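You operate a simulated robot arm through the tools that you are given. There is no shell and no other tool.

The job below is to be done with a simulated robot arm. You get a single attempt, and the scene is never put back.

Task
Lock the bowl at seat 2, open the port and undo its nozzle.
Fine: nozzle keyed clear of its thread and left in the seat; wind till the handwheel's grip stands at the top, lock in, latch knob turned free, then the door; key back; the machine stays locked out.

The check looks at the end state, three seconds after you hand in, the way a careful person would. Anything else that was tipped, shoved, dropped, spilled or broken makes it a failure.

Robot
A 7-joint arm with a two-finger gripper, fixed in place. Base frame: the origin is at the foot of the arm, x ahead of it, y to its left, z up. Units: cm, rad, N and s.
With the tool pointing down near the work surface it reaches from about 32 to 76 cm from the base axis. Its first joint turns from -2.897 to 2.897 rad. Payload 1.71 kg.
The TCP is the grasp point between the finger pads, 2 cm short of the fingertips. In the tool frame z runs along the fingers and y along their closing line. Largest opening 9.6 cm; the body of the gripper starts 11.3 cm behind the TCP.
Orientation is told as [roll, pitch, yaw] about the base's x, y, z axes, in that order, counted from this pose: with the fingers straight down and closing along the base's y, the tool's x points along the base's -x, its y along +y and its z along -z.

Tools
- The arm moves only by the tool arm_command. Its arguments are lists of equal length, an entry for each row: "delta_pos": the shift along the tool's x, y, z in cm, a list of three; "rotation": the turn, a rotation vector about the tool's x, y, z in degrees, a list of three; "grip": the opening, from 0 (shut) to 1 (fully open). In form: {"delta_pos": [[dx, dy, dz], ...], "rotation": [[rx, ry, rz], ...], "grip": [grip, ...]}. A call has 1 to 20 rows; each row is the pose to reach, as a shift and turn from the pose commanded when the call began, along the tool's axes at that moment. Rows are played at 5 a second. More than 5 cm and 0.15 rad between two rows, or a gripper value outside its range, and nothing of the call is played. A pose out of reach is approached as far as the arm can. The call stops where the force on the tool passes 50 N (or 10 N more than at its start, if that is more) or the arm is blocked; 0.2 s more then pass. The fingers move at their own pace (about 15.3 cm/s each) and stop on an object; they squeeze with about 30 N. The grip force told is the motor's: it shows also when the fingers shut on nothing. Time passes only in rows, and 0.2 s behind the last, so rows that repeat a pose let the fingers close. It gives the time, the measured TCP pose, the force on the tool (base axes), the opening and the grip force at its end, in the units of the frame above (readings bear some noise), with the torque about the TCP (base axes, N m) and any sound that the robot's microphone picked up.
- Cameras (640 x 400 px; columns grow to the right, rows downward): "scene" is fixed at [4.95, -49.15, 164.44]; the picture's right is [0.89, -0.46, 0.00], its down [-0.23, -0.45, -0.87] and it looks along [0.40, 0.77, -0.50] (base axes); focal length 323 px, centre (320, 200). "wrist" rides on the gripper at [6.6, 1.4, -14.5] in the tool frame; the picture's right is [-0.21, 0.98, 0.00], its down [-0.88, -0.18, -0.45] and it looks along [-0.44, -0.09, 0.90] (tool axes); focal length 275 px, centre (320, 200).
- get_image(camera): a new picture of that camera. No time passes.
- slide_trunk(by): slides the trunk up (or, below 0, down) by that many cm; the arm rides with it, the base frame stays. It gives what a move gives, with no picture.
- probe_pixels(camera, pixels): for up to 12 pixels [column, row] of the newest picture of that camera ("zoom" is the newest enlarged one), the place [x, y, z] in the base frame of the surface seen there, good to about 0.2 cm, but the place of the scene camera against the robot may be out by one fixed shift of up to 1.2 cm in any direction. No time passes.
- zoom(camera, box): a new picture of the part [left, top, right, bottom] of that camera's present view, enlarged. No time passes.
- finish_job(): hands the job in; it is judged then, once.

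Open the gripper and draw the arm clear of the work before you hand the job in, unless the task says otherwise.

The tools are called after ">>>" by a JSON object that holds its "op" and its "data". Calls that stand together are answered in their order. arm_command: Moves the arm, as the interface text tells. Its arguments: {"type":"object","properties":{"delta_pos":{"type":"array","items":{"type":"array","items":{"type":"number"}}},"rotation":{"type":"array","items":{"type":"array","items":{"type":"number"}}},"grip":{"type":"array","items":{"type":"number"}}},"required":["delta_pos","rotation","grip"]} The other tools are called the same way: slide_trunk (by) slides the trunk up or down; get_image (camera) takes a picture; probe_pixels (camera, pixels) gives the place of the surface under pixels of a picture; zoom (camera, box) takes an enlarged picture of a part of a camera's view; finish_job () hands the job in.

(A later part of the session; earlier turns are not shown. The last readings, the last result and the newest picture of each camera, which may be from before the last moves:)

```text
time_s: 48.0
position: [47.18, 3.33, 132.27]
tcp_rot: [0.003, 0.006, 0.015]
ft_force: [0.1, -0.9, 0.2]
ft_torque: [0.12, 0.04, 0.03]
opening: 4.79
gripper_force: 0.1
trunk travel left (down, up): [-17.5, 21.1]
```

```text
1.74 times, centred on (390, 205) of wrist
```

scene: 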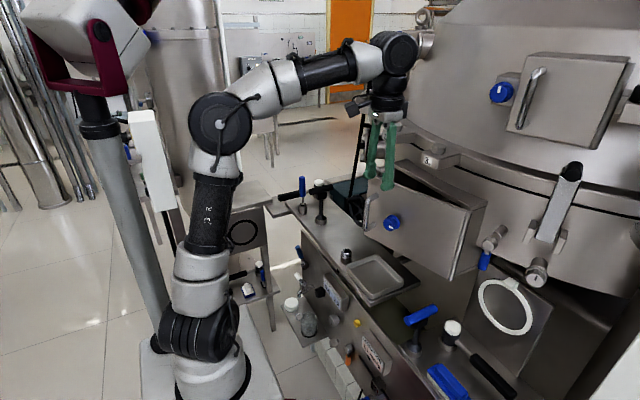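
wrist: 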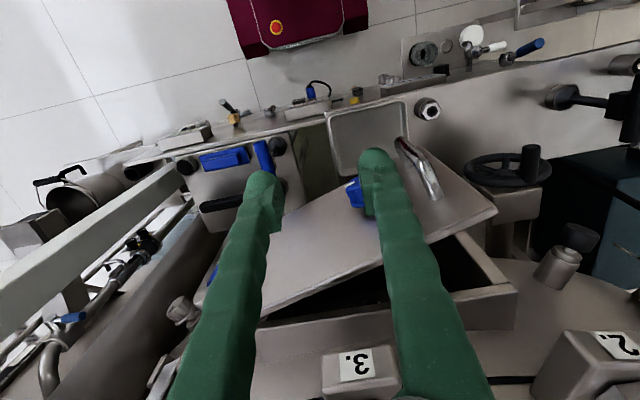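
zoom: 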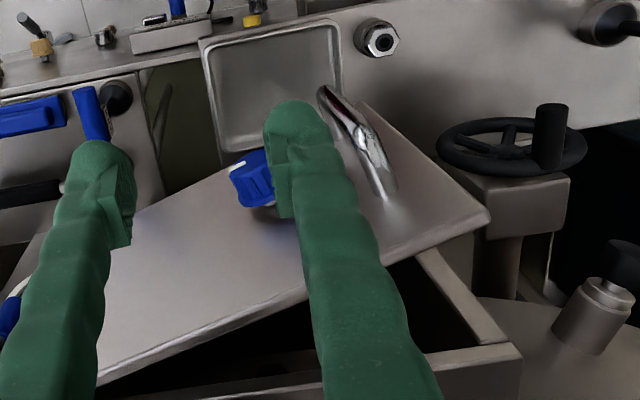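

The force vanished. The door is at 17°, bar at about (52.1,12.5) with its top stub at z≈120. I go above it with yaw 17° aligned to the door.

>>> {"op": "arm_command", "data": {"delta_pos": [[-1.25, 2.3, 0.5], [-2.5, 4.6, 1.0], [-3.7, 6.9, 1.5], [-4.92, 9.17, 2.0], [-4.92, 9.17, 2.0]], "rotation": [[0, 0, -4.3], [0, 0, -8.5], [0, 0, -12.8], [0, 0, -17], [0, 0, -17]], "grip": [0.5, 0.5, 0.5, 0.5, 0.5]}}

>>> {"op": "get_image", "data": {"camera": "wrist"}}

```text
time_s: 49.1
position: [51.88, 12.75, 130.03]
tcp_rot: [0.004, 0.004, 0.311]
ft_force: [-0.5, -0.1, -0.4]
ft_torque: [0.0, -0.02, -0.02]
opening: 4.76
gripper_force: 0.1
trunk travel left (down, up): [-17.5, 21.1]
```

```text
taken
```

wrist: 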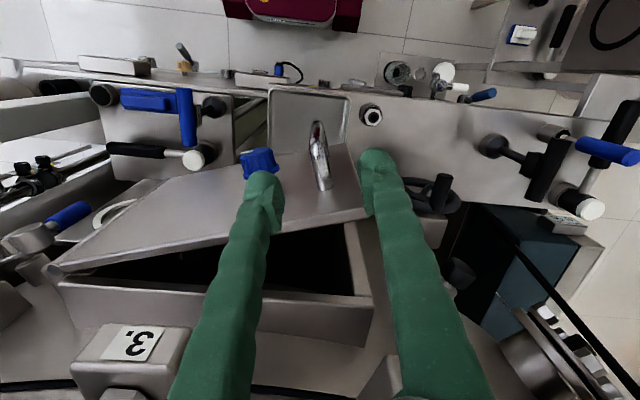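

Bar top shows at (318,135), right under the TCP's line (~(320,140)). Probe to confirm then descend.

>>> {"op": "probe_pixels", "data": {"camera": "wrist", "pixels": [[317, 128], [318, 140], [320, 160], [323, 180], [311, 140], [326, 140], [365, 215], [60, 265]]}}

>>> {"op": "zoom", "data": {"camera": "wrist", "box": [260, 100, 400, 200]}}

```text
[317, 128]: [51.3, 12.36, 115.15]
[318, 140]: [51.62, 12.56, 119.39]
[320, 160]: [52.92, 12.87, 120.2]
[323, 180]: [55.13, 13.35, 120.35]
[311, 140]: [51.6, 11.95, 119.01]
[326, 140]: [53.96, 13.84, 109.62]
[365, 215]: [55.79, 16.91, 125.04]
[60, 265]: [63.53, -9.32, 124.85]
```

```text
4.00 times, centred on (330, 150) of wrist
```

zoom: 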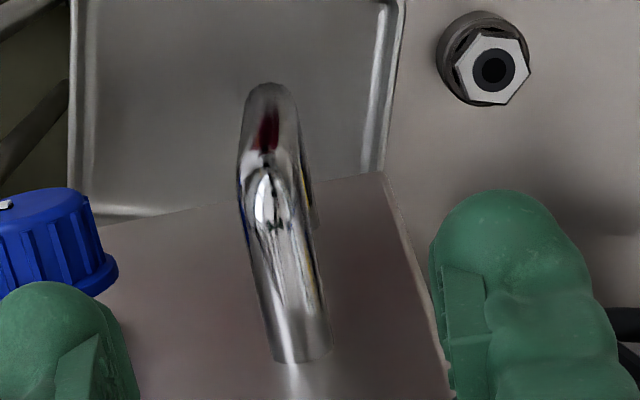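

Bar centre ≈(51.95,12.55). Descend 13 cm straddling it, then close.

>>> {"op": "arm_command", "data": {"delta_pos": [[0, -0.1, 3.5], [0, -0.2, 7], [0, -0.2, 10], [0, -0.2, 13], [0, -0.2, 13], [0, -0.2, 13], [0, -0.2, 13]], "rotation": [[0, 0, 0], [0, 0, 0], [0, 0, 0], [0, 0, 0], [0, 0, 0], [0, 0, 0], [0, 0, 0]], "grip": [0.5, 0.5, 0.5, 0.5, 0.05, 0.05, 0.05]}}

>>> {"op": "get_image", "data": {"camera": "wrist"}}

```text
time_s: 50.8
position: [51.99, 12.69, 116.89]
tcp_rot: [0.005, 0.005, 0.309]
ft_force: [5.5, -8.8, -8.2]
ft_torque: [0.02, -0.61, 0.0]
opening: 1.48
gripper_force: 34.1
trunk travel left (down, up): [-17.5, 21.1]
```

```text
taken
```

wrist: 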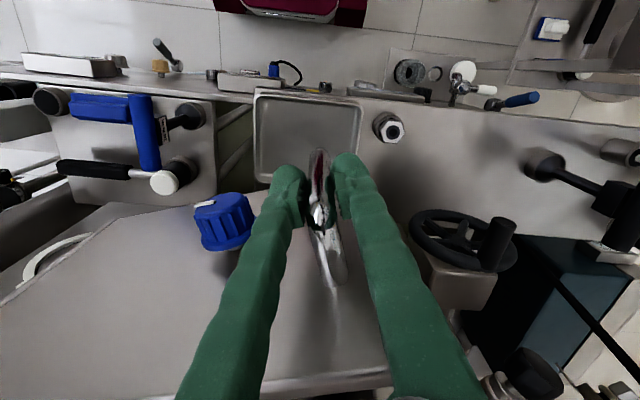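

Bar and stub are clamped (1.48 cm). I swing the door along its arc, 30° further, yawing with it.

>>> {"op": "arm_command", "data": {"delta_pos": [[1.09, -0.22, 0], [2.15, -0.49, 0], [4.25, -1.17, 0], [6.28, -2.03, 0], [8.23, -3.06, 0], [10.08, -4.26, 0], [11.82, -5.61, 0], [11.82, -5.61, 0]], "rotation": [[0, 0, -2.5], [0, 0, -5], [0, 0, -10], [0, 0, -15], [0, 0, -20], [0, 0, -25], [0, 0, -30], [0, 0, -30]], "grip": [0.05, 0.05, 0.05, 0.05, 0.05, 0.05, 0.05, 0.05]}}

>>> {"op": "get_image", "data": {"camera": "scene"}}

>>> {"op": "get_image", "data": {"camera": "wrist"}}

```text
time_s: 52.5
position: [42.56, 3.64, 117.0]
tcp_rot: [0.009, 0.002, 0.835]
ft_force: [7.7, -4.6, -25.9]
ft_torque: [0.1, -0.24, 0.01]
opening: 1.45
gripper_force: 34.7
trunk travel left (down, up): [-17.5, 21.1]
```

```text
taken
```

scene: 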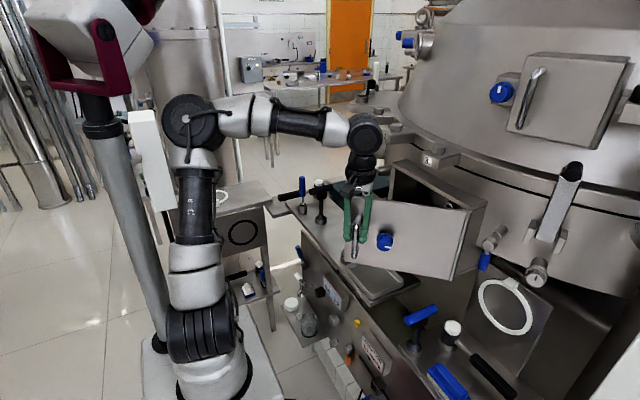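

```text
taken
```

wrist: 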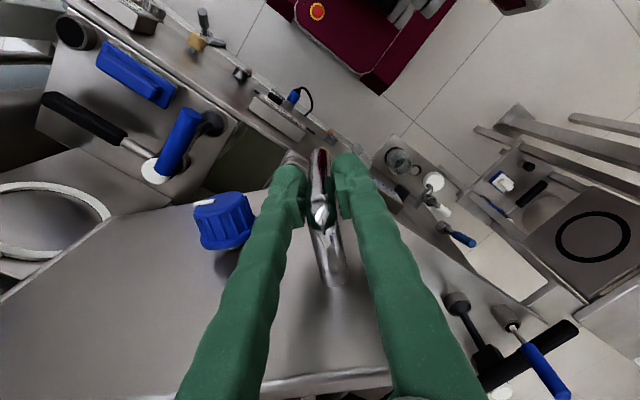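

Door at ~47°. Continue the swing by another 35°.

>>> {"op": "arm_command", "data": {"delta_pos": [[1.07, -0.22, 0], [2.14, -0.49, 0], [4.22, -1.16, 0], [6.24, -2.01, 0], [8.18, -3.04, 0], [10.02, -4.23, 0], [11.75, -5.58, 0], [13.35, -7.07, 0], [13.35, -7.07, 0]], "rotation": [[0, 0, -2.5], [0, 0, -5], [0, 0, -10], [0, 0, -15], [0, 0, -20], [0, 0, -25], [0, 0, -30], [0, 0, -35], [0, 0, -35]], "grip": [0.05, 0.05, 0.05, 0.05, 0.05, 0.05, 0.05, 0.05, 0.05]}}

>>> {"op": "get_image", "data": {"camera": "scene"}}

>>> {"op": "get_image", "data": {"camera": "wrist"}}

```text
time_s: 54.5
position: [38.73, -10.88, 117.23]
tcp_rot: [0.003, -0.002, 1.446]
ft_force: [5.3, -0.8, 5.4]
ft_torque: [0.1, -0.12, -0.05]
opening: 1.49
gripper_force: 34.6
trunk travel left (down, up): [-17.5, 21.1]
```

```text
taken
```

scene: 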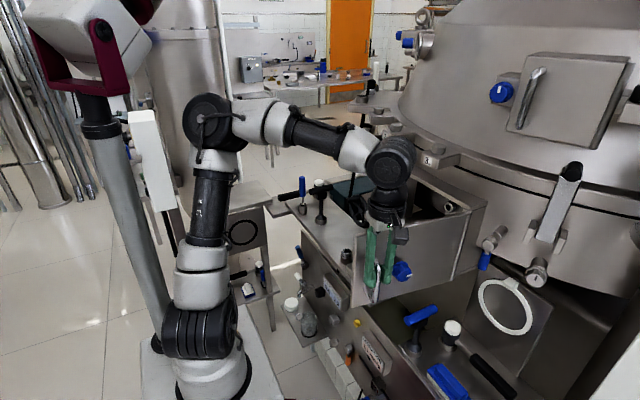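

```text
taken
```

wrist: 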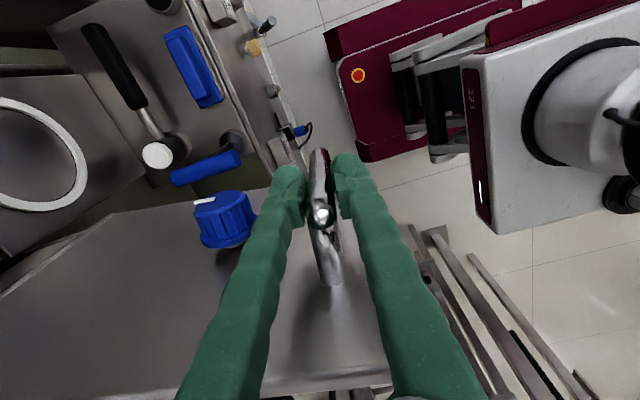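

Door is at ~83° and the arm is fine. I open it another ~20° for clearance, stopping if the hinge resists.

>>> {"op": "arm_command", "data": {"delta_pos": [[1.08, -0.22, 0], [2.15, -0.48, 0], [3.2, -0.79, 0], [4.24, -1.14, 0], [5.26, -1.54, 0], [6.27, -1.98, 0], [7.25, -2.47, 0], [8.22, -3.0, 0], [8.22, -3.0, 0]], "rotation": [[0, 0, -2.5], [0, 0, -5], [0, 0, -7.5], [0, 0, -10], [0, 0, -12.5], [0, 0, -15], [0, 0, -17.5], [0, 0, -20], [0, 0, -20]], "grip": [0.05, 0.05, 0.05, 0.05, 0.05, 0.05, 0.05, 0.05, 0.05]}}

>>> {"op": "get_image", "data": {"camera": "scene"}}

```text
time_s: 56.5
position: [40.4, -19.37, 117.13]
tcp_rot: [0.002, -0.002, 1.795]
ft_force: [7.7, 0.5, 28.0]
ft_torque: [0.23, -0.12, 0.03]
opening: 1.46
gripper_force: 35.1
trunk travel left (down, up): [-17.5, 21.1]
```

```text
taken
```

scene: 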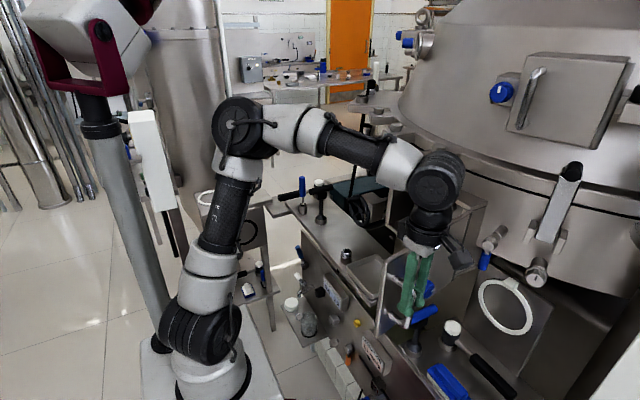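

Door stands at ~103°. I release and rise straight up clear of the bar.

>>> {"op": "arm_command", "data": {"delta_pos": [[0, 0, 0], [0, 0, 0], [0, 0, -3], [0, 0, -7], [0, 0, -11], [0, 0, -15], [0, 0, -15]], "rotation": [[0, 0, 0], [0, 0, 0], [0, 0, 0], [0, 0, 0], [0, 0, 0], [0, 0, 0], [0, 0, 0]], "grip": [0.4, 0.4, 0.4, 0.4, 0.4, 0.4, 0.4]}}

>>> {"op": "get_image", "data": {"camera": "scene"}}

>>> {"op": "zoom", "data": {"camera": "scene", "box": [330, 140, 530, 300]}}

```text
time_s: 58.1
position: [40.5, -19.36, 132.22]
tcp_rot: [0.005, -0.004, 1.792]
ft_force: [-0.2, -0.6, -1.0]
ft_torque: [-0.01, -0.01, 0.01]
opening: 3.84
gripper_force: 0.1
trunk travel left (down, up): [-17.5, 21.1]
```

```text
taken
```

scene: 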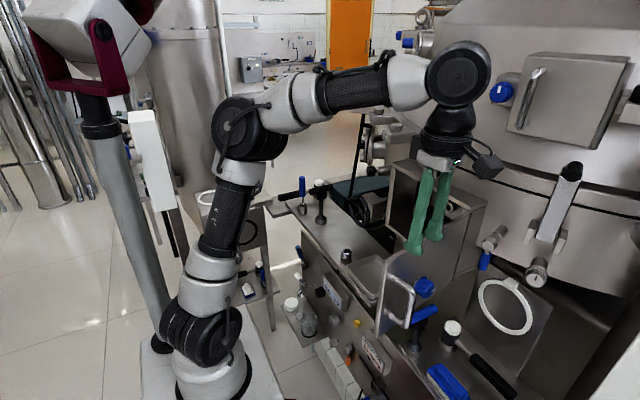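

```text
2.50 times, centred on (430, 220) of scene
```

zoom: 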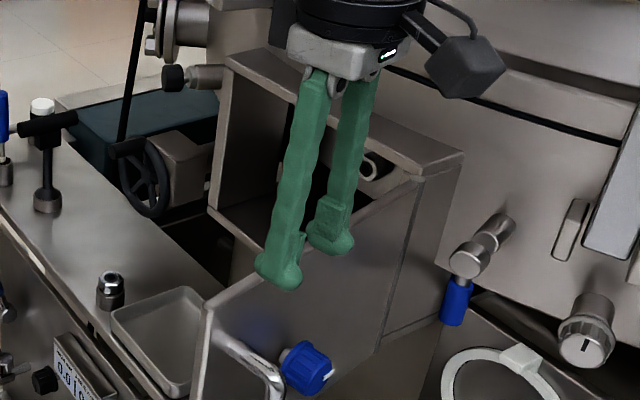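

The arm blocks the view. I swing it to the left (≈(43,14,137)) with yaw back to 0 so both cameras can see into the port.

>>> {"op": "arm_command", "data": {"delta_pos": [[-2.3, -0.7, -1], [-4.7, -1.35, -2], [-7.0, -2.0, -3], [-9.3, -2.7, -4], [-11.7, -3.4, -5], [-14.0, -4.0, -5], [-16.4, -4.7, -5], [-18.7, -5.4, -5], [-21.0, -6.0, -5], [-23.4, -6.7, -5], [-25.7, -7.4, -5], [-28.0, -8.1, -5], [-30.4, -8.7, -5], [-32.7, -9.4, -5], [-32.7, -9.4, -5]], "rotation": [[0, 0, 7], [0, 0, 14], [0, 0, 21], [0, 0, 28], [0, 0, 35.5], [0, 0, 43], [0, 0, 50.5], [0, 0, 58], [0, 0, 65.5], [0, 0, 73], [0, 0, 80.5], [0, 0, 88], [0, 0, 95.5], [0, 0, 102.7], [0, 0, 102.7]], "grip": [0.4, 0.4, 0.4, 0.4, 0.4, 0.4, 0.4, 0.4, 0.4, 0.4, 0.4, 0.4, 0.4, 0.4, 0.4]}}

>>> {"op": "get_image", "data": {"camera": "scene"}}

>>> {"op": "zoom", "data": {"camera": "scene", "box": [380, 150, 500, 240]}}

>>> {"op": "get_image", "data": {"camera": "wrist"}}

```text
time_s: 61.4
position: [42.46, 14.32, 136.69]
tcp_rot: [0.004, 0.003, 0.001]
ft_force: [0.1, -1.2, -0.2]
ft_torque: [0.03, -0.01, 0.02]
opening: 3.83
gripper_force: 0.0
out of reach, approached as far as the arm can: row 14, 15
trunk travel left (down, up): [-17.5, 21.1]
```

```text
taken
```

scene: 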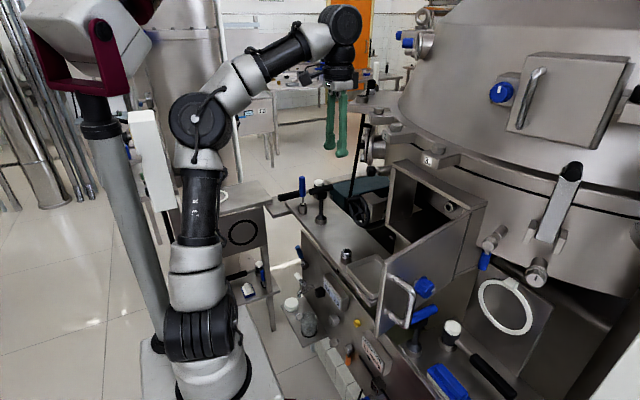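

```text
4.44 times, centred on (440, 195) of scene
```

zoom: 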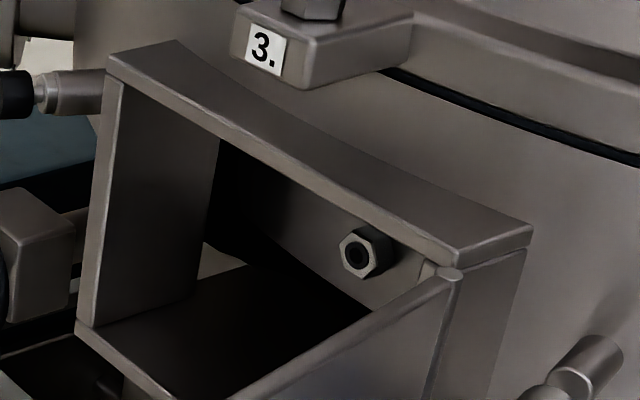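

```text
taken
```

wrist: 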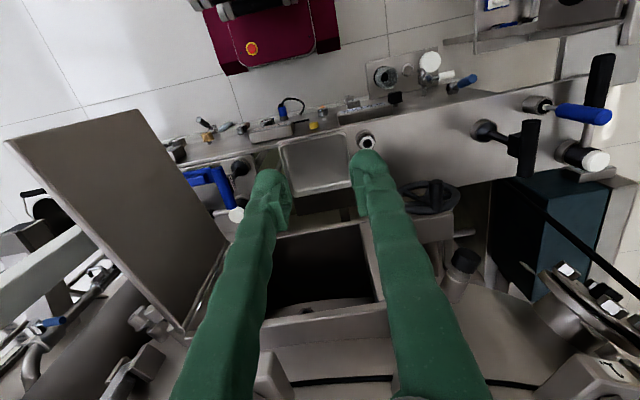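

The port is open; a hex nozzle shows in it at about scene (423,204). I zoom there and probe.

>>> {"op": "zoom", "data": {"camera": "scene", "box": [400, 180, 464, 220]}}

>>> {"op": "probe_pixels", "data": {"camera": "zoom", "pixels": [[230, 200], [240, 240], [260, 200], [290, 200], [230, 270], [215, 215], [255, 230], [350, 250], [130, 180], [60, 140], [330, 300], [180, 330]]}}

>>> {"op": "zoom", "data": {"camera": "scene", "box": [380, 160, 480, 230]}}

```text
10.00 times, centred on (432, 200) of scene
```

zoom: 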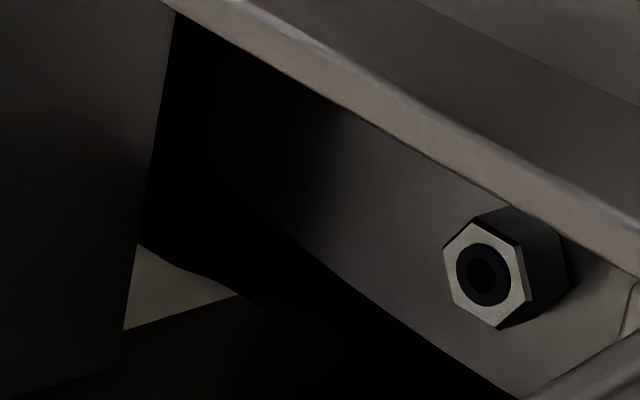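

```text
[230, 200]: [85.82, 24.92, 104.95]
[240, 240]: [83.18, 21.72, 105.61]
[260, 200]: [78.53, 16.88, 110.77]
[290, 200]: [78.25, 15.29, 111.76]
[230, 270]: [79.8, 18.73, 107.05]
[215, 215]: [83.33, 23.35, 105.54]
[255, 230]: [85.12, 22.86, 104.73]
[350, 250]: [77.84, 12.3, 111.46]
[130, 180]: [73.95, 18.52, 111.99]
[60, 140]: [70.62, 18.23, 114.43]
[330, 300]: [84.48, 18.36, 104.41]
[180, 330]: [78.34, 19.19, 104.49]
```

```text
5.71 times, centred on (430, 195) of scene
```

zoom: 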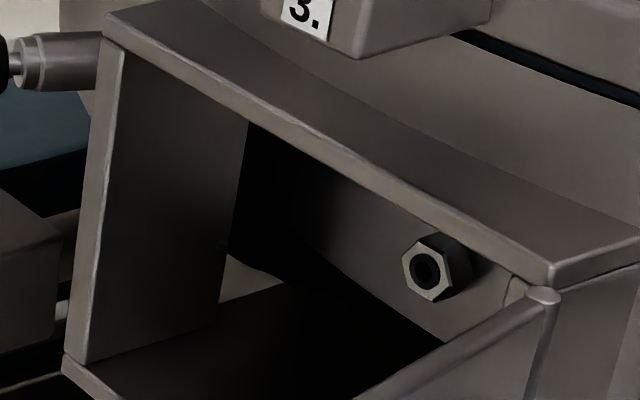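

The nozzle's hex is at scene (448,207). I take the zoom again and probe its face and neighbourhood.

>>> {"op": "zoom", "data": {"camera": "scene", "box": [430, 190, 470, 220]}}

>>> {"op": "probe_pixels", "data": {"camera": "scene", "pixels": [[446, 204], [446, 209], [451, 211], [447, 206], [452, 203], [440, 200], [430, 195], [460, 213], [452, 206], [449, 203], [455, 206]]}}

```text
13.33 times, centred on (450, 205) of scene
```

zoom: 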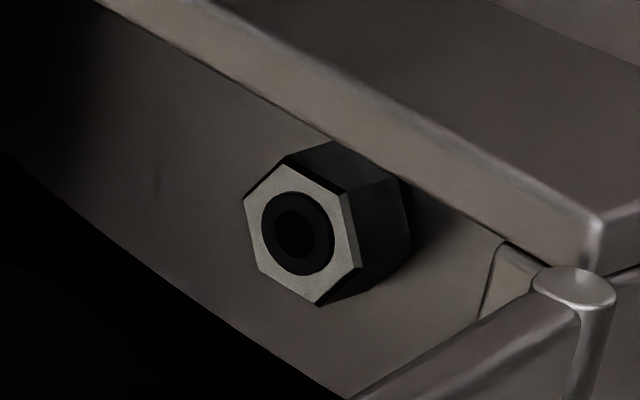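

```text
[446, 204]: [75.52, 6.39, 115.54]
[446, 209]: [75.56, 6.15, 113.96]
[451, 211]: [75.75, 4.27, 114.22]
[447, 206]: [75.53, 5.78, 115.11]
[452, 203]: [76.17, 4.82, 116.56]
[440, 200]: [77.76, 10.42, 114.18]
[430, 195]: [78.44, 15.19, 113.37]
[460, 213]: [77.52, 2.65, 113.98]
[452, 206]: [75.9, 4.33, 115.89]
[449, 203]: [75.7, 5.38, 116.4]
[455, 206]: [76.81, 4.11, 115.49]
```

Nozzle hex face centre ≈(75.6,5.2,115.0), axis along x. I tilt the wrist camera toward the port to see the nozzle, any seat number and to confirm position with the wrist camera.

>>> {"op": "arm_command", "data": {"delta_pos": [[-1.3, -0.9, 1.6], [-2.6, -1.8, 3.2], [-3.9, -2.7, 4.8], [-5.2, -3.6, 6.4], [-6.5, -4.5, 8.0], [-7.8, -5.4, 9.6], [-9.0, -6.3, 11.2], [-9.0, -6.3, 11.2]], "rotation": [[0, -7.5, 0], [0, -15, 0], [0, -22.5, 0], [0, -30, 0], [0, -37.5, 0], [0, -45, 0], [0, -53, 0], [0, -53, 0]], "grip": [0.4, 0.4, 0.4, 0.4, 0.4, 0.4, 0.4, 0.4]}}

>>> {"op": "get_image", "data": {"camera": "wrist"}}

```text
time_s: 63.1
position: [51.28, 7.96, 125.34]
tcp_rot: [0.002, -0.924, -0.002]
ft_force: [0.9, 0.0, -0.3]
ft_torque: [0.04, -0.01, -0.02]
opening: 3.82
gripper_force: 0.0
trunk travel left (down, up): [-17.5, 21.1]
```

```text
taken
```

wrist: 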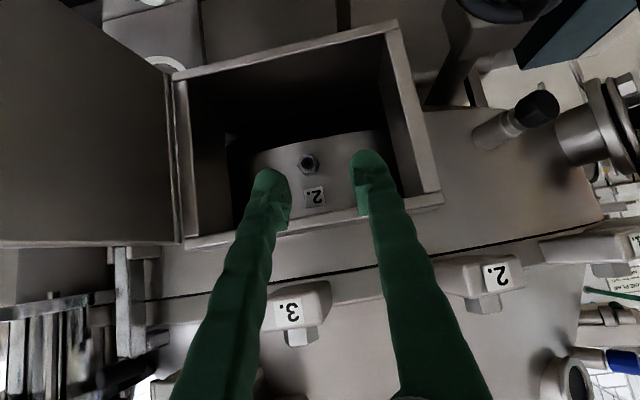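

The bowl shows the plate "2." right by the nozzle: seat 2 is at the port. I zoom and probe the nozzle with the wrist camera.

>>> {"op": "zoom", "data": {"camera": "wrist", "box": [260, 130, 370, 220]}}

>>> {"op": "probe_pixels", "data": {"camera": "zoom", "pixels": [[290, 145], [255, 145], [320, 145], [290, 115], [290, 180], [340, 270], [200, 140], [420, 140], [480, 80], [290, 60], [270, 160], [310, 125]]}}

>>> {"op": "probe_pixels", "data": {"camera": "wrist", "pixels": [[180, 85], [395, 30], [435, 190], [185, 240], [310, 45], [300, 225], [230, 160], [400, 100]]}}

```text
4.44 times, centred on (315, 175) of wrist
```

zoom: 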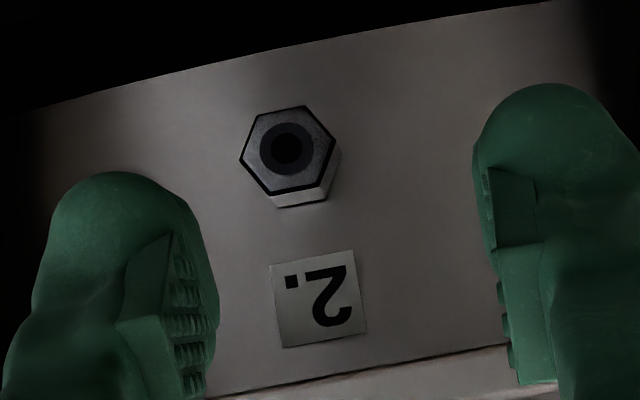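

```text
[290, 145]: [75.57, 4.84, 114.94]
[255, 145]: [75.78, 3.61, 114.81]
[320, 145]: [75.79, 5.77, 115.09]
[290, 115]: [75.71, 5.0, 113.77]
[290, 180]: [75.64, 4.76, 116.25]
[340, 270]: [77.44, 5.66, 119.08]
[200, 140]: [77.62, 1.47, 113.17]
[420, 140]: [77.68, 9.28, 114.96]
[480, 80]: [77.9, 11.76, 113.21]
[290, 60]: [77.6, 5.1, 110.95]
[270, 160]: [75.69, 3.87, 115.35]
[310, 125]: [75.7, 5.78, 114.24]
```

```text
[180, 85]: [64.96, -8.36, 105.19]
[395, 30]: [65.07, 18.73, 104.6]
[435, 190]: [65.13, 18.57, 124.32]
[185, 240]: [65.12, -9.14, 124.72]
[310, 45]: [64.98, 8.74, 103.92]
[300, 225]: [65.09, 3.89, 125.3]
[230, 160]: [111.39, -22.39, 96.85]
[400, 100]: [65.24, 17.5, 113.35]
```

Nozzle by wrist camera: face centre ≈(75.6,4.75,115.1), hex ~2.8 cm across flats, ~2 cm proud of the bowl wall (77.6). Now I inspect the black T-key at (55,48): rise and move to the left, tool-down, for a close look.

>>> {"op": "arm_command", "data": {"delta_pos": [[0.5, 0.5, -2.5], [1.2, 2.5, -5], [2.2, 5.0, -7], [3.2, 8.0, -8.5], [4.2, 11.0, -10], [5, 14.0, -11], [6, 17.0, -12], [7, 20.0, -13], [8, 23.0, -13], [8, 26.0, -13], [8, 28.0, -13]], "rotation": [[0, 5, 0], [0, 10, 0], [0, 15, 0], [0, 20, 0], [0, 25, 0], [0, 30, 0], [0, 35, 0], [0, 40, 0], [0, 45, 0], [0, 50, 0], [0, 53, 0]], "grip": [0.4, 0.4, 0.4, 0.4, 0.4, 0.4, 0.4, 0.4, 0.4, 0.4, 0.4]}}

>>> {"op": "get_image", "data": {"camera": "wrist"}}

```text
time_s: 65.5
position: [35.44, 32.19, 123.9]
tcp_rot: [0.003, 0.0, 0.007]
ft_force: [-1.5, 0.1, 0.4]
ft_torque: [0.0, 0.03, 0.01]
opening: 3.86
gripper_force: 0.0
out of reach, approached as far as the arm can: row 10, 11
trunk travel left (down, up): [-17.5, 21.1]
```

```text
taken
```

wrist: 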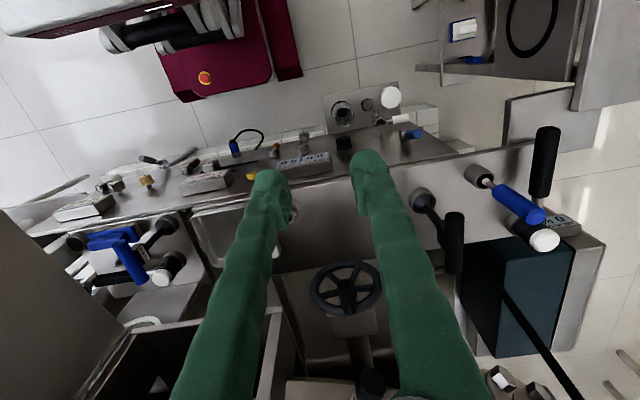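

I'm left of the port at (35,32,124). Zoom on the black T-key at (440,225) and on the blue T-key at (125,250).

>>> {"op": "zoom", "data": {"camera": "wrist", "box": [390, 170, 490, 290]}}

>>> {"op": "probe_pixels", "data": {"camera": "wrist", "pixels": [[421, 198], [435, 220], [452, 225], [455, 260], [455, 215], [450, 270], [430, 208], [412, 195], [440, 240], [463, 240]]}}

>>> {"op": "zoom", "data": {"camera": "wrist", "box": [60, 200, 220, 310]}}

```text
3.33 times, centred on (440, 230) of wrist
```

zoom: 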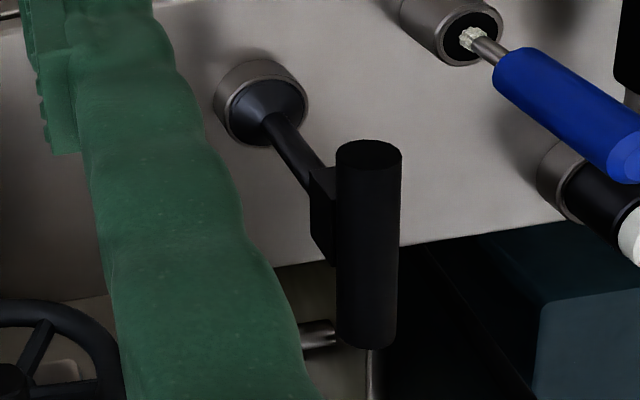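

```text
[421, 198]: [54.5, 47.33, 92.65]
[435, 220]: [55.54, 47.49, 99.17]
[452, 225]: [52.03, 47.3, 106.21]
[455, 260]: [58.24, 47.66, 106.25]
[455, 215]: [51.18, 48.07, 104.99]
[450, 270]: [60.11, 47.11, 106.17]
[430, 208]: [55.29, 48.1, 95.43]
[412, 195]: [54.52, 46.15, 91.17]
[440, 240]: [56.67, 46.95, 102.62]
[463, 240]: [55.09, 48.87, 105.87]
```

```text
3.64 times, centred on (140, 255) of wrist
```

zoom: 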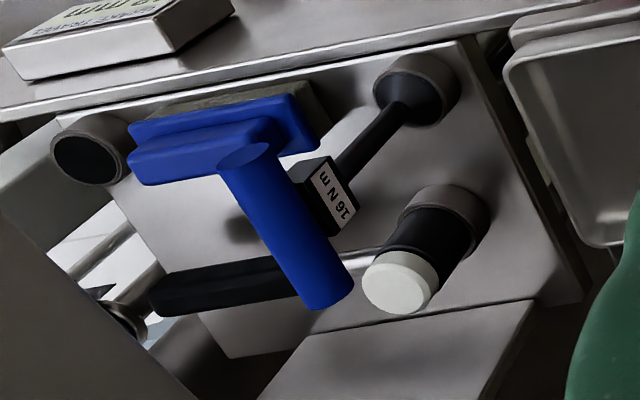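

Two T-keys: the blue one is a 16 N m torque key (for tightening), the black one (handle along x, 51.1–60.3, axis y≈47.9, z≈105.2) is plain. I take the black key; first move above it and view its details.

>>> {"op": "arm_command", "data": {"delta_pos": [[-2.9, 2.2, 0], [-5.8, 4.5, 0], [-8.7, 6.7, 0], [-11.5, 9.0, 0], [-14.4, 11.2, 0], [-17.3, 13.5, 0], [-20.2, 15.7, 0], [-20.2, 15.7, 0]], "rotation": [[0, 0, 0], [0, 0, 0], [0, 0, 0], [0, 0, 0], [0, 0, 0], [0, 0, 0], [0, 0, 0], [0, 0, 0]], "grip": [0.4, 0.4, 0.4, 0.4, 0.4, 0.4, 0.4, 0.4]}}

>>> {"op": "get_image", "data": {"camera": "wrist"}}

>>> {"op": "zoom", "data": {"camera": "scene", "box": [280, 150, 400, 240]}}

```text
time_s: 67.3
position: [46.57, 33.01, 117.56]
tcp_rot: [0.001, 0.004, 0.004]
ft_force: [-0.4, -0.7, 0.8]
ft_torque: [0.01, -0.03, -0.01]
opening: 3.86
gripper_force: 0.1
out of reach, approached as far as the arm can: row 1, 2, 3, 4, 5, 6, 7, 8
trunk travel left (down, up): [-17.5, 21.1]
```

```text
taken
```

wrist: 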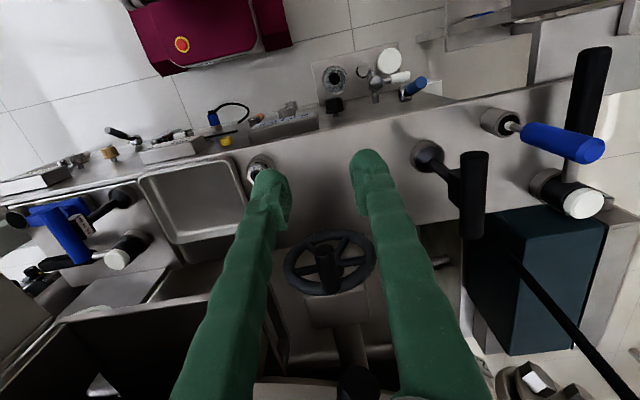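

```text
4.44 times, centred on (340, 195) of scene
```

zoom: 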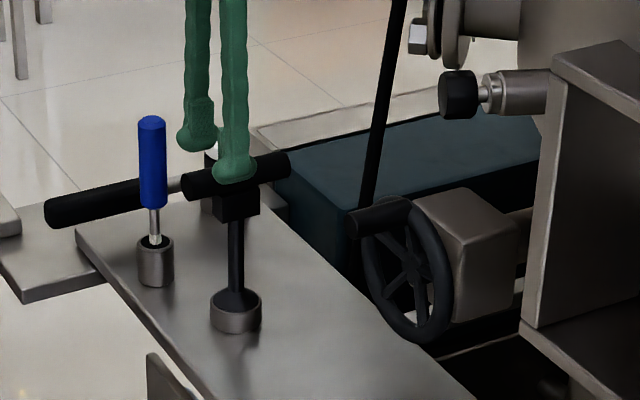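

The target (radius ~76 at z 124) was beyond reach at that height; the arm stopped at (46.6,33,117.6). I check the arm's posture in the scene view.

>>> {"op": "get_image", "data": {"camera": "scene"}}

>>> {"op": "arm_command", "data": {"delta_pos": [[0, 0, 0], [0, 0, 0]], "rotation": [[0, 0, 0], [0, 0, 0]], "grip": [0.4, 0.4]}}

```text
taken
```

scene: 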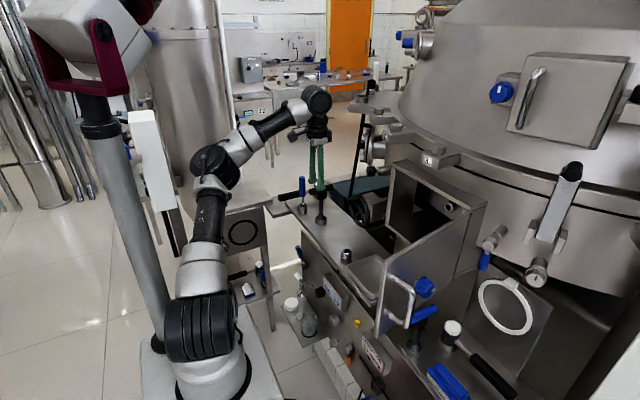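

```text
time_s: 68.0
position: [46.65, 32.95, 117.54]
tcp_rot: [0.002, 0.001, 0.004]
ft_force: [0.5, -0.4, 1.4]
ft_torque: [0.03, -0.03, -0.03]
opening: 3.83
gripper_force: 0.0
trunk travel left (down, up): [-17.5, 21.1]
```

The command frame is now at the measured pose. I try a shorter move toward the key: to (51,41,115).

>>> {"op": "arm_command", "data": {"delta_pos": [[-1.5, 2.7, 0.8], [-3.0, 5.4, 1.6], [-4.4, 8.0, 2.5], [-4.4, 8.0, 2.5]], "rotation": [[0, 0, 0], [0, 0, 0], [0, 0, 0], [0, 0, 0]], "grip": [0.4, 0.4, 0.4, 0.4]}}

```text
time_s: 69.0
position: [47.44, 34.58, 113.51]
tcp_rot: [0.001, 0.002, 0.002]
ft_force: [0.6, 1.4, -0.4]
ft_torque: [0.02, -0.01, -0.03]
opening: 3.84
gripper_force: 0.0
out of reach, approached as far as the arm can: row 1, 2, 3, 4
trunk travel left (down, up): [-17.5, 21.1]
```

The arm reports out of reach although the radius is only ~59 cm, so its redundant joints must be in a bad posture (a joint limit). I test whether a different tool yaw frees it: yaw +24° while moving outward a little.

>>> {"op": "arm_command", "data": {"delta_pos": [[0, 0, 0], [0, 0, 0], [0, 0, 0], [-1, 1.5, 0], [-2, 3, 0]], "rotation": [[0, 0, -8], [0, 0, -16], [0, 0, -24], [0, 0, -24], [0, 0, -24]], "grip": [0.4, 0.4, 0.4, 0.4, 0.4]}}

>>> {"op": "get_image", "data": {"camera": "scene"}}

```text
time_s: 70.2
position: [49.24, 37.86, 113.71]
tcp_rot: [0.004, 0.004, 0.421]
ft_force: [0.5, 0.1, 0.5]
ft_torque: [-0.01, 0.0, 0.01]
opening: 3.84
gripper_force: 0.1
trunk travel left (down, up): [-17.5, 21.1]
```

```text
taken
```

scene: 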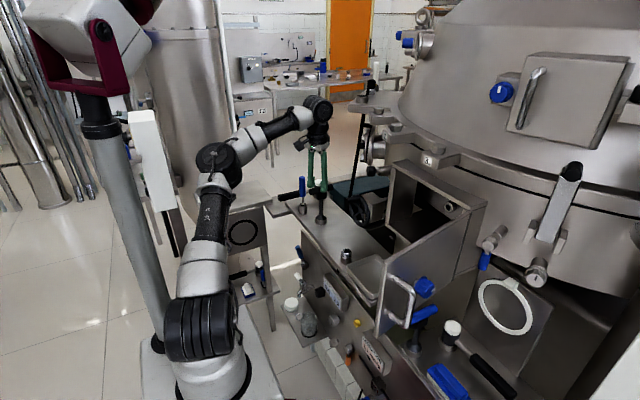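

Yaw +24° frees it: the last joint is near its limit at yaw 0 in this posture. I carry on to above the key (55.6,47.9,112) at this yaw.

>>> {"op": "arm_command", "data": {"delta_pos": [[-2.5, 1.6, 0.4], [-5.0, 3.3, 0.8], [-7.4, 4.9, 1.2], [-9.9, 6.5, 1.7], [-9.9, 6.5, 1.7]], "rotation": [[0, 0, 0], [0, 0, 0], [0, 0, 0], [0, 0, 0], [0, 0, 0]], "grip": [0.5, 0.5, 0.5, 0.5, 0.5]}}

>>> {"op": "get_image", "data": {"camera": "wrist"}}

```text
time_s: 71.3
position: [52.69, 43.68, 111.33]
tcp_rot: [0.003, 0.003, 0.421]
ft_force: [0.6, -0.6, -0.2]
ft_torque: [-0.03, -0.02, 0.01]
opening: 4.8
gripper_force: 0.1
out of reach, approached as far as the arm can: row 3, 4, 5
trunk travel left (down, up): [-17.5, 21.1]
```

```text
taken
```

wrist: 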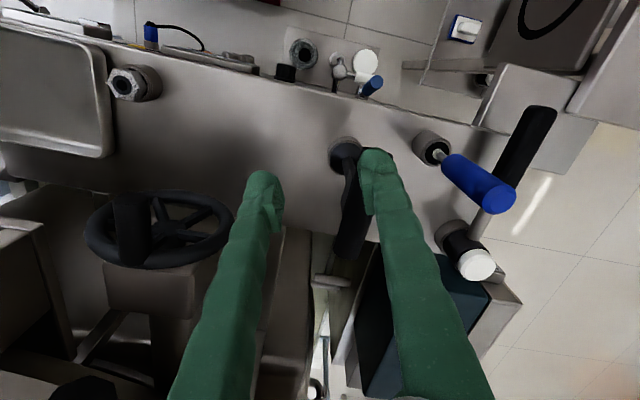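

Reach is also limited by the low shoulder. Raising the trunk by 16 cm puts the shoulder near the flange height for this grasp; nothing is above the arm.

>>> {"op": "slide_trunk", "data": {"by": 16}}

>>> {"op": "get_image", "data": {"camera": "scene"}}

```text
time_s: 73.2
position: [52.78, 43.72, 127.16]
tcp_rot: [0.001, 0.002, 0.421]
ft_force: [-0.3, 0.0, -0.6]
ft_torque: [-0.01, 0.03, 0.03]
opening: 4.81
gripper_force: 0.0
trunk travel left (down, up): [-33.5, 5.1]
```

```text
taken
```

scene: 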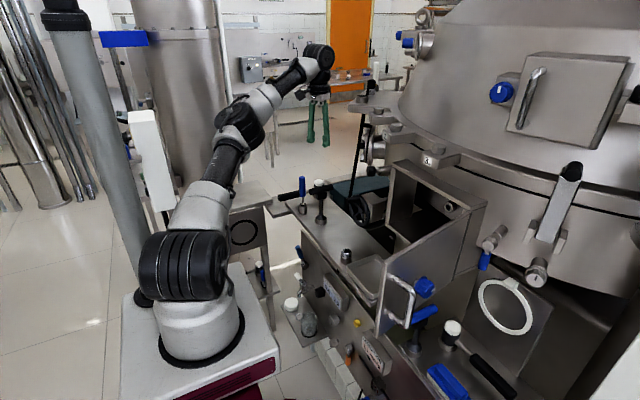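

Trunk is up. I come down over the key to about z=114, turning yaw back toward 3° to match the handle.

>>> {"op": "arm_command", "data": {"delta_pos": [[-0.9, 0.5, 2.6], [-1.7, 1.1, 5.2], [-2.6, 1.6, 7.8], [-3.4, 2.2, 10.4], [-4.3, 2.7, 13], [-4.3, 2.7, 13]], "rotation": [[0, 0, 4], [0, 0, 8], [0, 0, 12], [0, 0, 16], [0, 0, 21], [0, 0, 21]], "grip": [0.5, 0.5, 0.5, 0.5, 0.5, 0.5]}}

>>> {"op": "get_image", "data": {"camera": "wrist"}}

```text
time_s: 74.6
position: [53.76, 39.71, 113.75]
tcp_rot: [-0.006, 0.002, 0.144]
ft_force: [-0.4, 1.4, -0.1]
ft_torque: [-0.17, -0.09, 0.0]
opening: 4.82
gripper_force: 0.1
out of reach, approached as far as the arm can: row 1, 2, 3, 4, 5, 6
trunk travel left (down, up): [-33.5, 5.1]
```

```text
taken
```

wrist: 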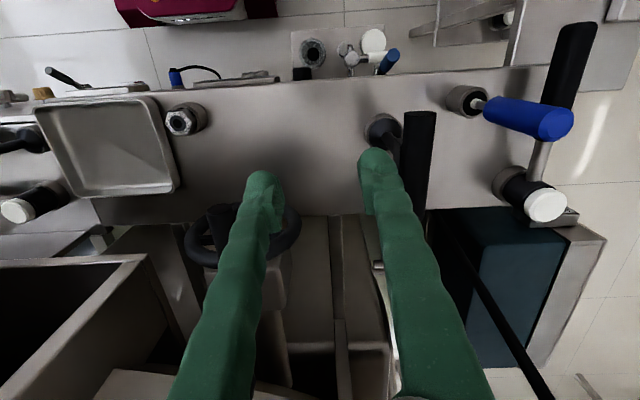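

Yaw is the constraint (a wrist-roll joint at its limit). The T-handle is symmetric, so I turn the gripper the other way to yaw ≈183° instead, which brings that joint to mid-range.

>>> {"op": "arm_command", "data": {"delta_pos": [[0, 0, 0], [0, 0, 0], [0, 0, 0], [0, 0, 0], [0, 0, 0], [0, 0, 0], [0, 0, 0], [0, 0, 0], [0, 0, 0], [0, 0, 0], [0, 0, 0], [0, 0, 0]], "rotation": [[0, 0, -8], [0, 0, -16], [0, 0, -24], [0, 0, -32], [0, 0, -40], [0, 0, -48], [0, 0, -56], [0, 0, -64], [0, 0, -72], [0, 0, -80], [0, 0, -88], [0, 0, -88]], "grip": [0.5, 0.5, 0.5, 0.5, 0.5, 0.5, 0.5, 0.5, 0.5, 0.5, 0.5, 0.5]}}

```text
time_s: 77.2
position: [54.09, 39.72, 113.45]
tcp_rot: [0.003, 0.002, 1.677]
ft_force: [0.7, 0.5, 0.0]
ft_torque: [0.0, -0.01, 0.0]
opening: 4.81
gripper_force: 0.0
trunk travel left (down, up): [-33.5, 5.1]
```

No limits met. Continue another 87°.

>>> {"op": "arm_command", "data": {"delta_pos": [[0, 0, 0], [0, 0, 0], [0, 0, 0], [0, 0, 0], [0, 0, 0], [0, 0, 0], [0, 0, 0], [0, 0, 0], [0, 0, 0], [0, 0, 0], [0, 0, 0], [0, 0, 0]], "rotation": [[0, 0, -8], [0, 0, -16], [0, 0, -24], [0, 0, -32], [0, 0, -40], [0, 0, -48], [0, 0, -56], [0, 0, -64], [0, 0, -72], [0, 0, -80], [0, 0, -87], [0, 0, -87]], "grip": [0.5, 0.5, 0.5, 0.5, 0.5, 0.5, 0.5, 0.5, 0.5, 0.5, 0.5, 0.5]}}

>>> {"op": "get_image", "data": {"camera": "wrist"}}

```text
time_s: 79.8
position: [54.07, 39.68, 113.59]
tcp_rot: [0.003, 0.0, -3.086]
ft_force: [-0.7, -1.0, -0.6]
ft_torque: [0.0, 0.0, 0.0]
opening: 4.78
gripper_force: 0.0
trunk travel left (down, up): [-33.5, 5.1]
```

```text
taken
```

wrist: 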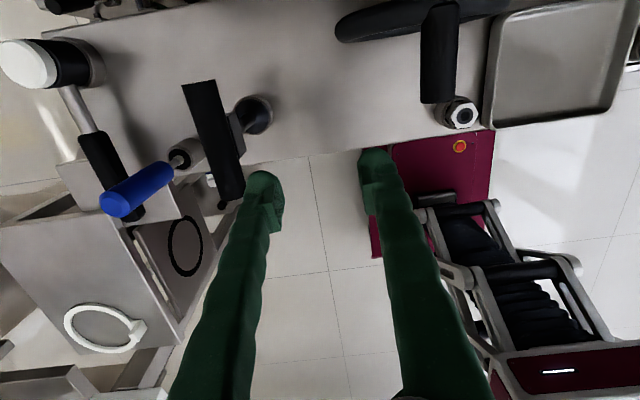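

Now at yaw 183° with the key visible at left. I move over it (55.65,47.9) keeping z≈113.5.

>>> {"op": "arm_command", "data": {"delta_pos": [[0.7, -2.7, 0], [1.4, -5.4, 0], [2.04, -8.12, 0], [2.04, -8.12, 0]], "rotation": [[0, 0, 0], [0, 0, 0], [0, 0, 0], [0, 0, 0]], "grip": [0.5, 0.5, 0.5, 0.5]}}

>>> {"op": "get_image", "data": {"camera": "wrist"}}

>>> {"op": "zoom", "data": {"camera": "wrist", "box": [240, 80, 400, 230]}}

```text
time_s: 80.8
position: [55.99, 48.23, 113.7]
tcp_rot: [0.006, -0.002, -3.09]
ft_force: [-0.6, -0.1, 0.0]
ft_torque: [0.03, -0.05, 0.01]
opening: 4.81
gripper_force: 0.0
trunk travel left (down, up): [-33.5, 5.1]
```

```text
taken
```

wrist: 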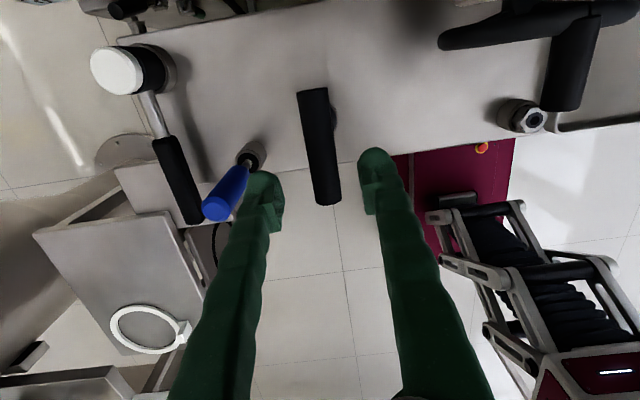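

```text
2.67 times, centred on (320, 155) of wrist
```

zoom: 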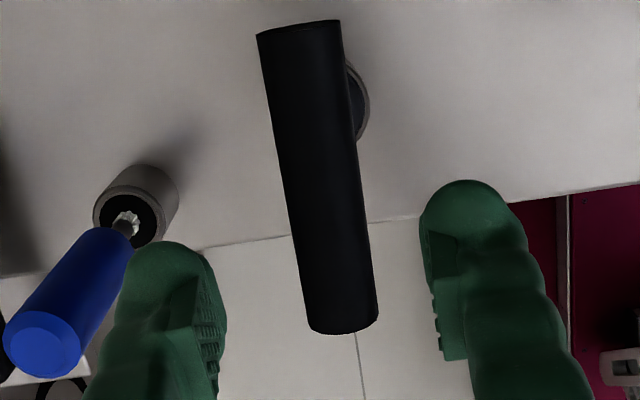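

Handle is between the fingers. Probe its ends, axis and the screwdriver's clearance.

>>> {"op": "probe_pixels", "data": {"camera": "wrist", "pixels": [[312, 95], [318, 130], [322, 160], [326, 195], [305, 130], [330, 130], [316, 165], [334, 165], [215, 205], [235, 185], [338, 130]]}}

```text
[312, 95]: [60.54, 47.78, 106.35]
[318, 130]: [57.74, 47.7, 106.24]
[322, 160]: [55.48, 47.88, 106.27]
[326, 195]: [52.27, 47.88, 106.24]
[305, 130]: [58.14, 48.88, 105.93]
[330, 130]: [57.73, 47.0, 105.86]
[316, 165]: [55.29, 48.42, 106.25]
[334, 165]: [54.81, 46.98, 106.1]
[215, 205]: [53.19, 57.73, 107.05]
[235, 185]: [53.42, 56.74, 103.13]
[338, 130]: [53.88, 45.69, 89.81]
```

Handle axis: y≈47.85, exactly along x, centre x≈55.8, top z=106.25. I correct yaw by 3°, centre, descend to z≈105.3 and close.

>>> {"op": "arm_command", "data": {"delta_pos": [[-0.2, 0.38, 2], [-0.2, 0.38, 4.2], [-0.2, 0.38, 6.4], [-0.2, 0.38, 8.4], [-0.2, 0.38, 8.4], [-0.2, 0.38, 8.4], [-0.2, 0.38, 8.4], [-0.2, 0.38, 8.4]], "rotation": [[0, 0, 1.5], [0, 0, 3], [0, 0, 3], [0, 0, 3], [0, 0, 3], [0, 0, 3], [0, 0, 3], [0, 0, 3]], "grip": [0.5, 0.5, 0.5, 0.5, 0.5, 0.05, 0.05, 0.05]}}

>>> {"op": "get_image", "data": {"camera": "wrist"}}

>>> {"op": "zoom", "data": {"camera": "scene", "box": [270, 130, 390, 230]}}

```text
time_s: 82.6
position: [55.7, 47.98, 105.24]
tcp_rot: [0.003, -0.002, -3.139]
ft_force: [4.1, 17.9, -0.8]
ft_torque: [0.27, -0.07, -0.06]
opening: 2.29
gripper_force: 29.6
trunk travel left (down, up): [-33.5, 5.1]
```

```text
taken
```

wrist: 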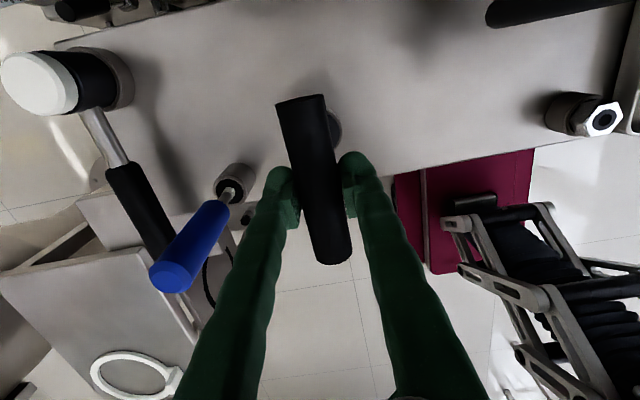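

```text
4.00 times, centred on (330, 180) of scene
```

zoom: 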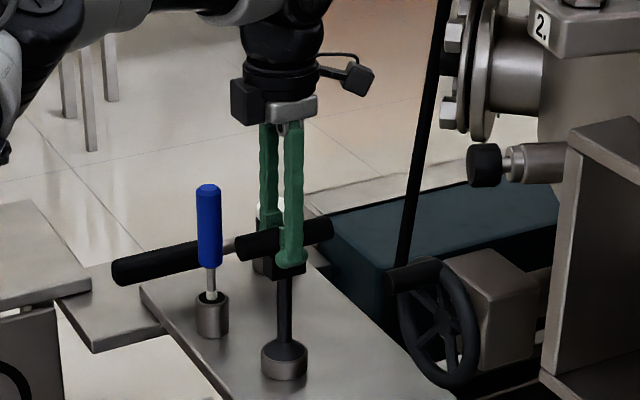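

Handle gripped (2.29 cm); a 18 N side load from the holder - I shift 0.15 cm with it, then lift slowly straight up.

>>> {"op": "arm_command", "data": {"delta_pos": [[0, -0.15, 0], [0, -0.15, 0], [0, -0.15, -0.7], [0, -0.15, -1.5], [0, -0.15, -2.3], [0, -0.15, -3.1], [0, -0.15, -4], [0, -0.15, -5], [0, -0.15, -5]], "rotation": [[0, 0, 0], [0, 0, 0], [0, 0, 0], [0, 0, 0], [0, 0, 0], [0, 0, 0], [0, 0, 0], [0, 0, 0], [0, 0, 0]], "grip": [0.05, 0.05, 0.05, 0.05, 0.05, 0.05, 0.05, 0.05, 0.05]}}

>>> {"op": "zoom", "data": {"camera": "scene", "box": [270, 130, 390, 230]}}

```text
time_s: 84.6
position: [55.64, 47.69, 110.0]
tcp_rot: [0.005, -0.001, -3.14]
ft_force: [0.1, 0.3, -2.6]
ft_torque: [0.03, 0.01, 0.03]
opening: 2.3
gripper_force: 29.7
trunk travel left (down, up): [-33.5, 5.1]
```

```text
4.00 times, centred on (330, 180) of scene
```

zoom: 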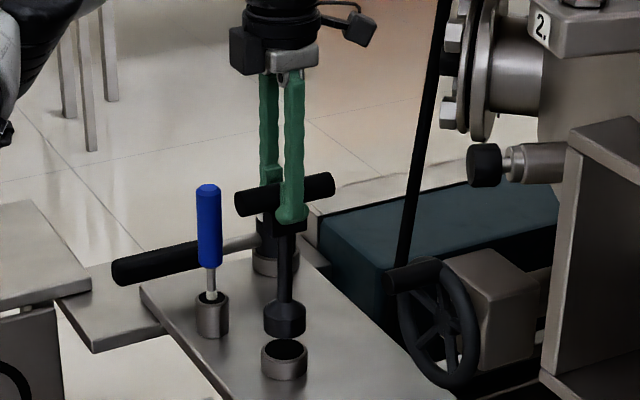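

The key is out of its cup. I zoom on the socket end to see its length and any flats.

>>> {"op": "zoom", "data": {"camera": "scene", "box": [315, 170, 365, 225]}}

>>> {"op": "probe_pixels", "data": {"camera": "zoom", "pixels": [[310, 225], [290, 245], [330, 245], [310, 258], [310, 200], [312, 150], [290, 235], [335, 230], [350, 240], [312, 300]]}}

```text
7.27 times, centred on (340, 198) of scene
```

zoom: 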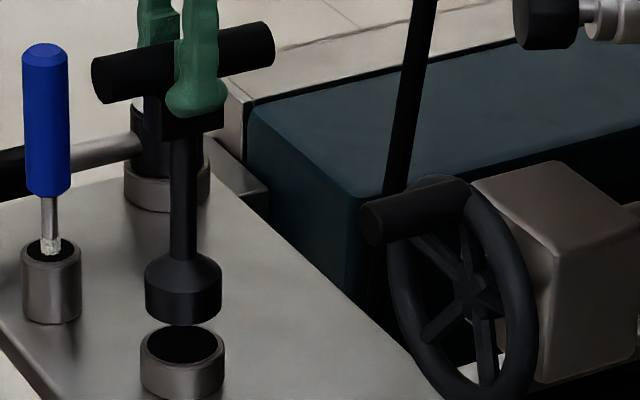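

```text
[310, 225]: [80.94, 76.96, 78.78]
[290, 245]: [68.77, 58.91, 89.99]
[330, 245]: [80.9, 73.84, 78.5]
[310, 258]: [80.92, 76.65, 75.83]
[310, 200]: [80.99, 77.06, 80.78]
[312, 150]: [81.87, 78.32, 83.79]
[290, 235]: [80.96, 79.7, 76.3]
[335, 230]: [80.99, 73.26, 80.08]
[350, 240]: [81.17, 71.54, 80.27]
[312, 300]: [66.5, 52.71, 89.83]
```

>>> {"op": "probe_pixels", "data": {"camera": "zoom", "pixels": [[183, 300], [183, 318], [150, 300], [215, 300], [183, 270], [183, 200], [183, 345], [160, 365], [183, 385], [105, 75], [260, 45]]}}

```text
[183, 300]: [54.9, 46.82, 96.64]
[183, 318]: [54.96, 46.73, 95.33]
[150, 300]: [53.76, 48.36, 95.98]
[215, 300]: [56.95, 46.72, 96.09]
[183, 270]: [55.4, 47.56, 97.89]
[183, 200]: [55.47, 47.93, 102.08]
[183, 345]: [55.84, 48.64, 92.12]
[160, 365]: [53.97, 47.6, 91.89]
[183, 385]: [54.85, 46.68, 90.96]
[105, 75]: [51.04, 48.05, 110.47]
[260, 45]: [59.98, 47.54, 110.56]
```

Key length is about 14.9 cm from handle axis to socket mouth. I carry it inward and up to (46,34,120), yawing 40° so that it can later be levelled and brought to the port at an angle.

>>> {"op": "arm_command", "data": {"delta_pos": [[-1.0, 1.4, -2], [-2.4, 3.4, -3.6], [-4.0, 5.7, -5.2], [-5.6, 8.0, -6.8], [-7.2, 10.3, -8.4], [-8.6, 12.3, -9.5], [-9.6, 13.7, -10], [-9.6, 13.7, -10]], "rotation": [[0, 0, 4], [0, 0, 10], [0, 0, 16], [0, 0, 22], [0, 0, 28], [0, 0, 34], [0, 0, 40], [0, 0, 40]], "grip": [0.05, 0.05, 0.05, 0.05, 0.05, 0.05, 0.05, 0.05]}}

>>> {"op": "get_image", "data": {"camera": "scene"}}

>>> {"op": "get_image", "data": {"camera": "wrist"}}

```text
time_s: 86.4
position: [45.82, 34.05, 120.15]
tcp_rot: [0.004, 0.0, 2.445]
ft_force: [0.8, 0.3, -2.9]
ft_torque: [0.01, 0.01, -0.03]
opening: 2.29
gripper_force: 29.9
trunk travel left (down, up): [-33.5, 5.1]
```

```text
taken
```

scene: 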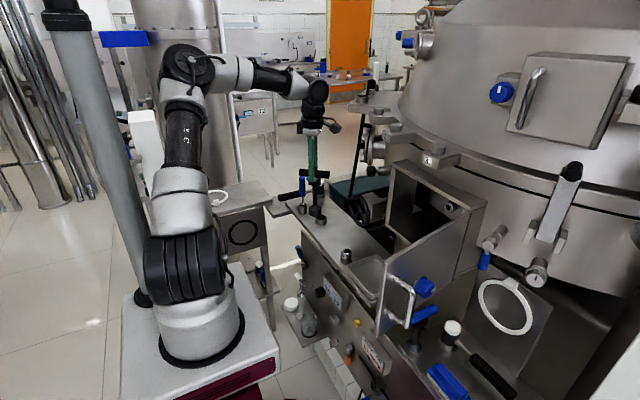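

```text
taken
```

wrist: 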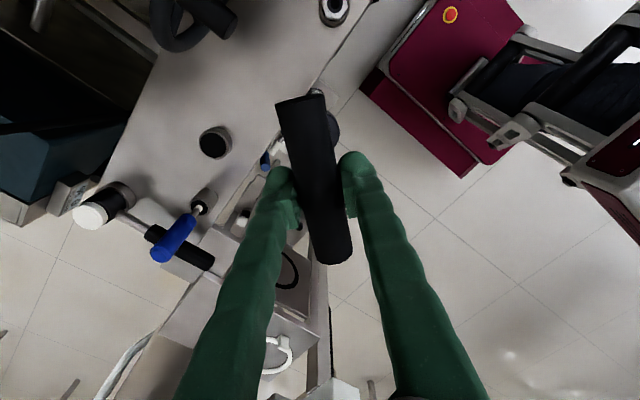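

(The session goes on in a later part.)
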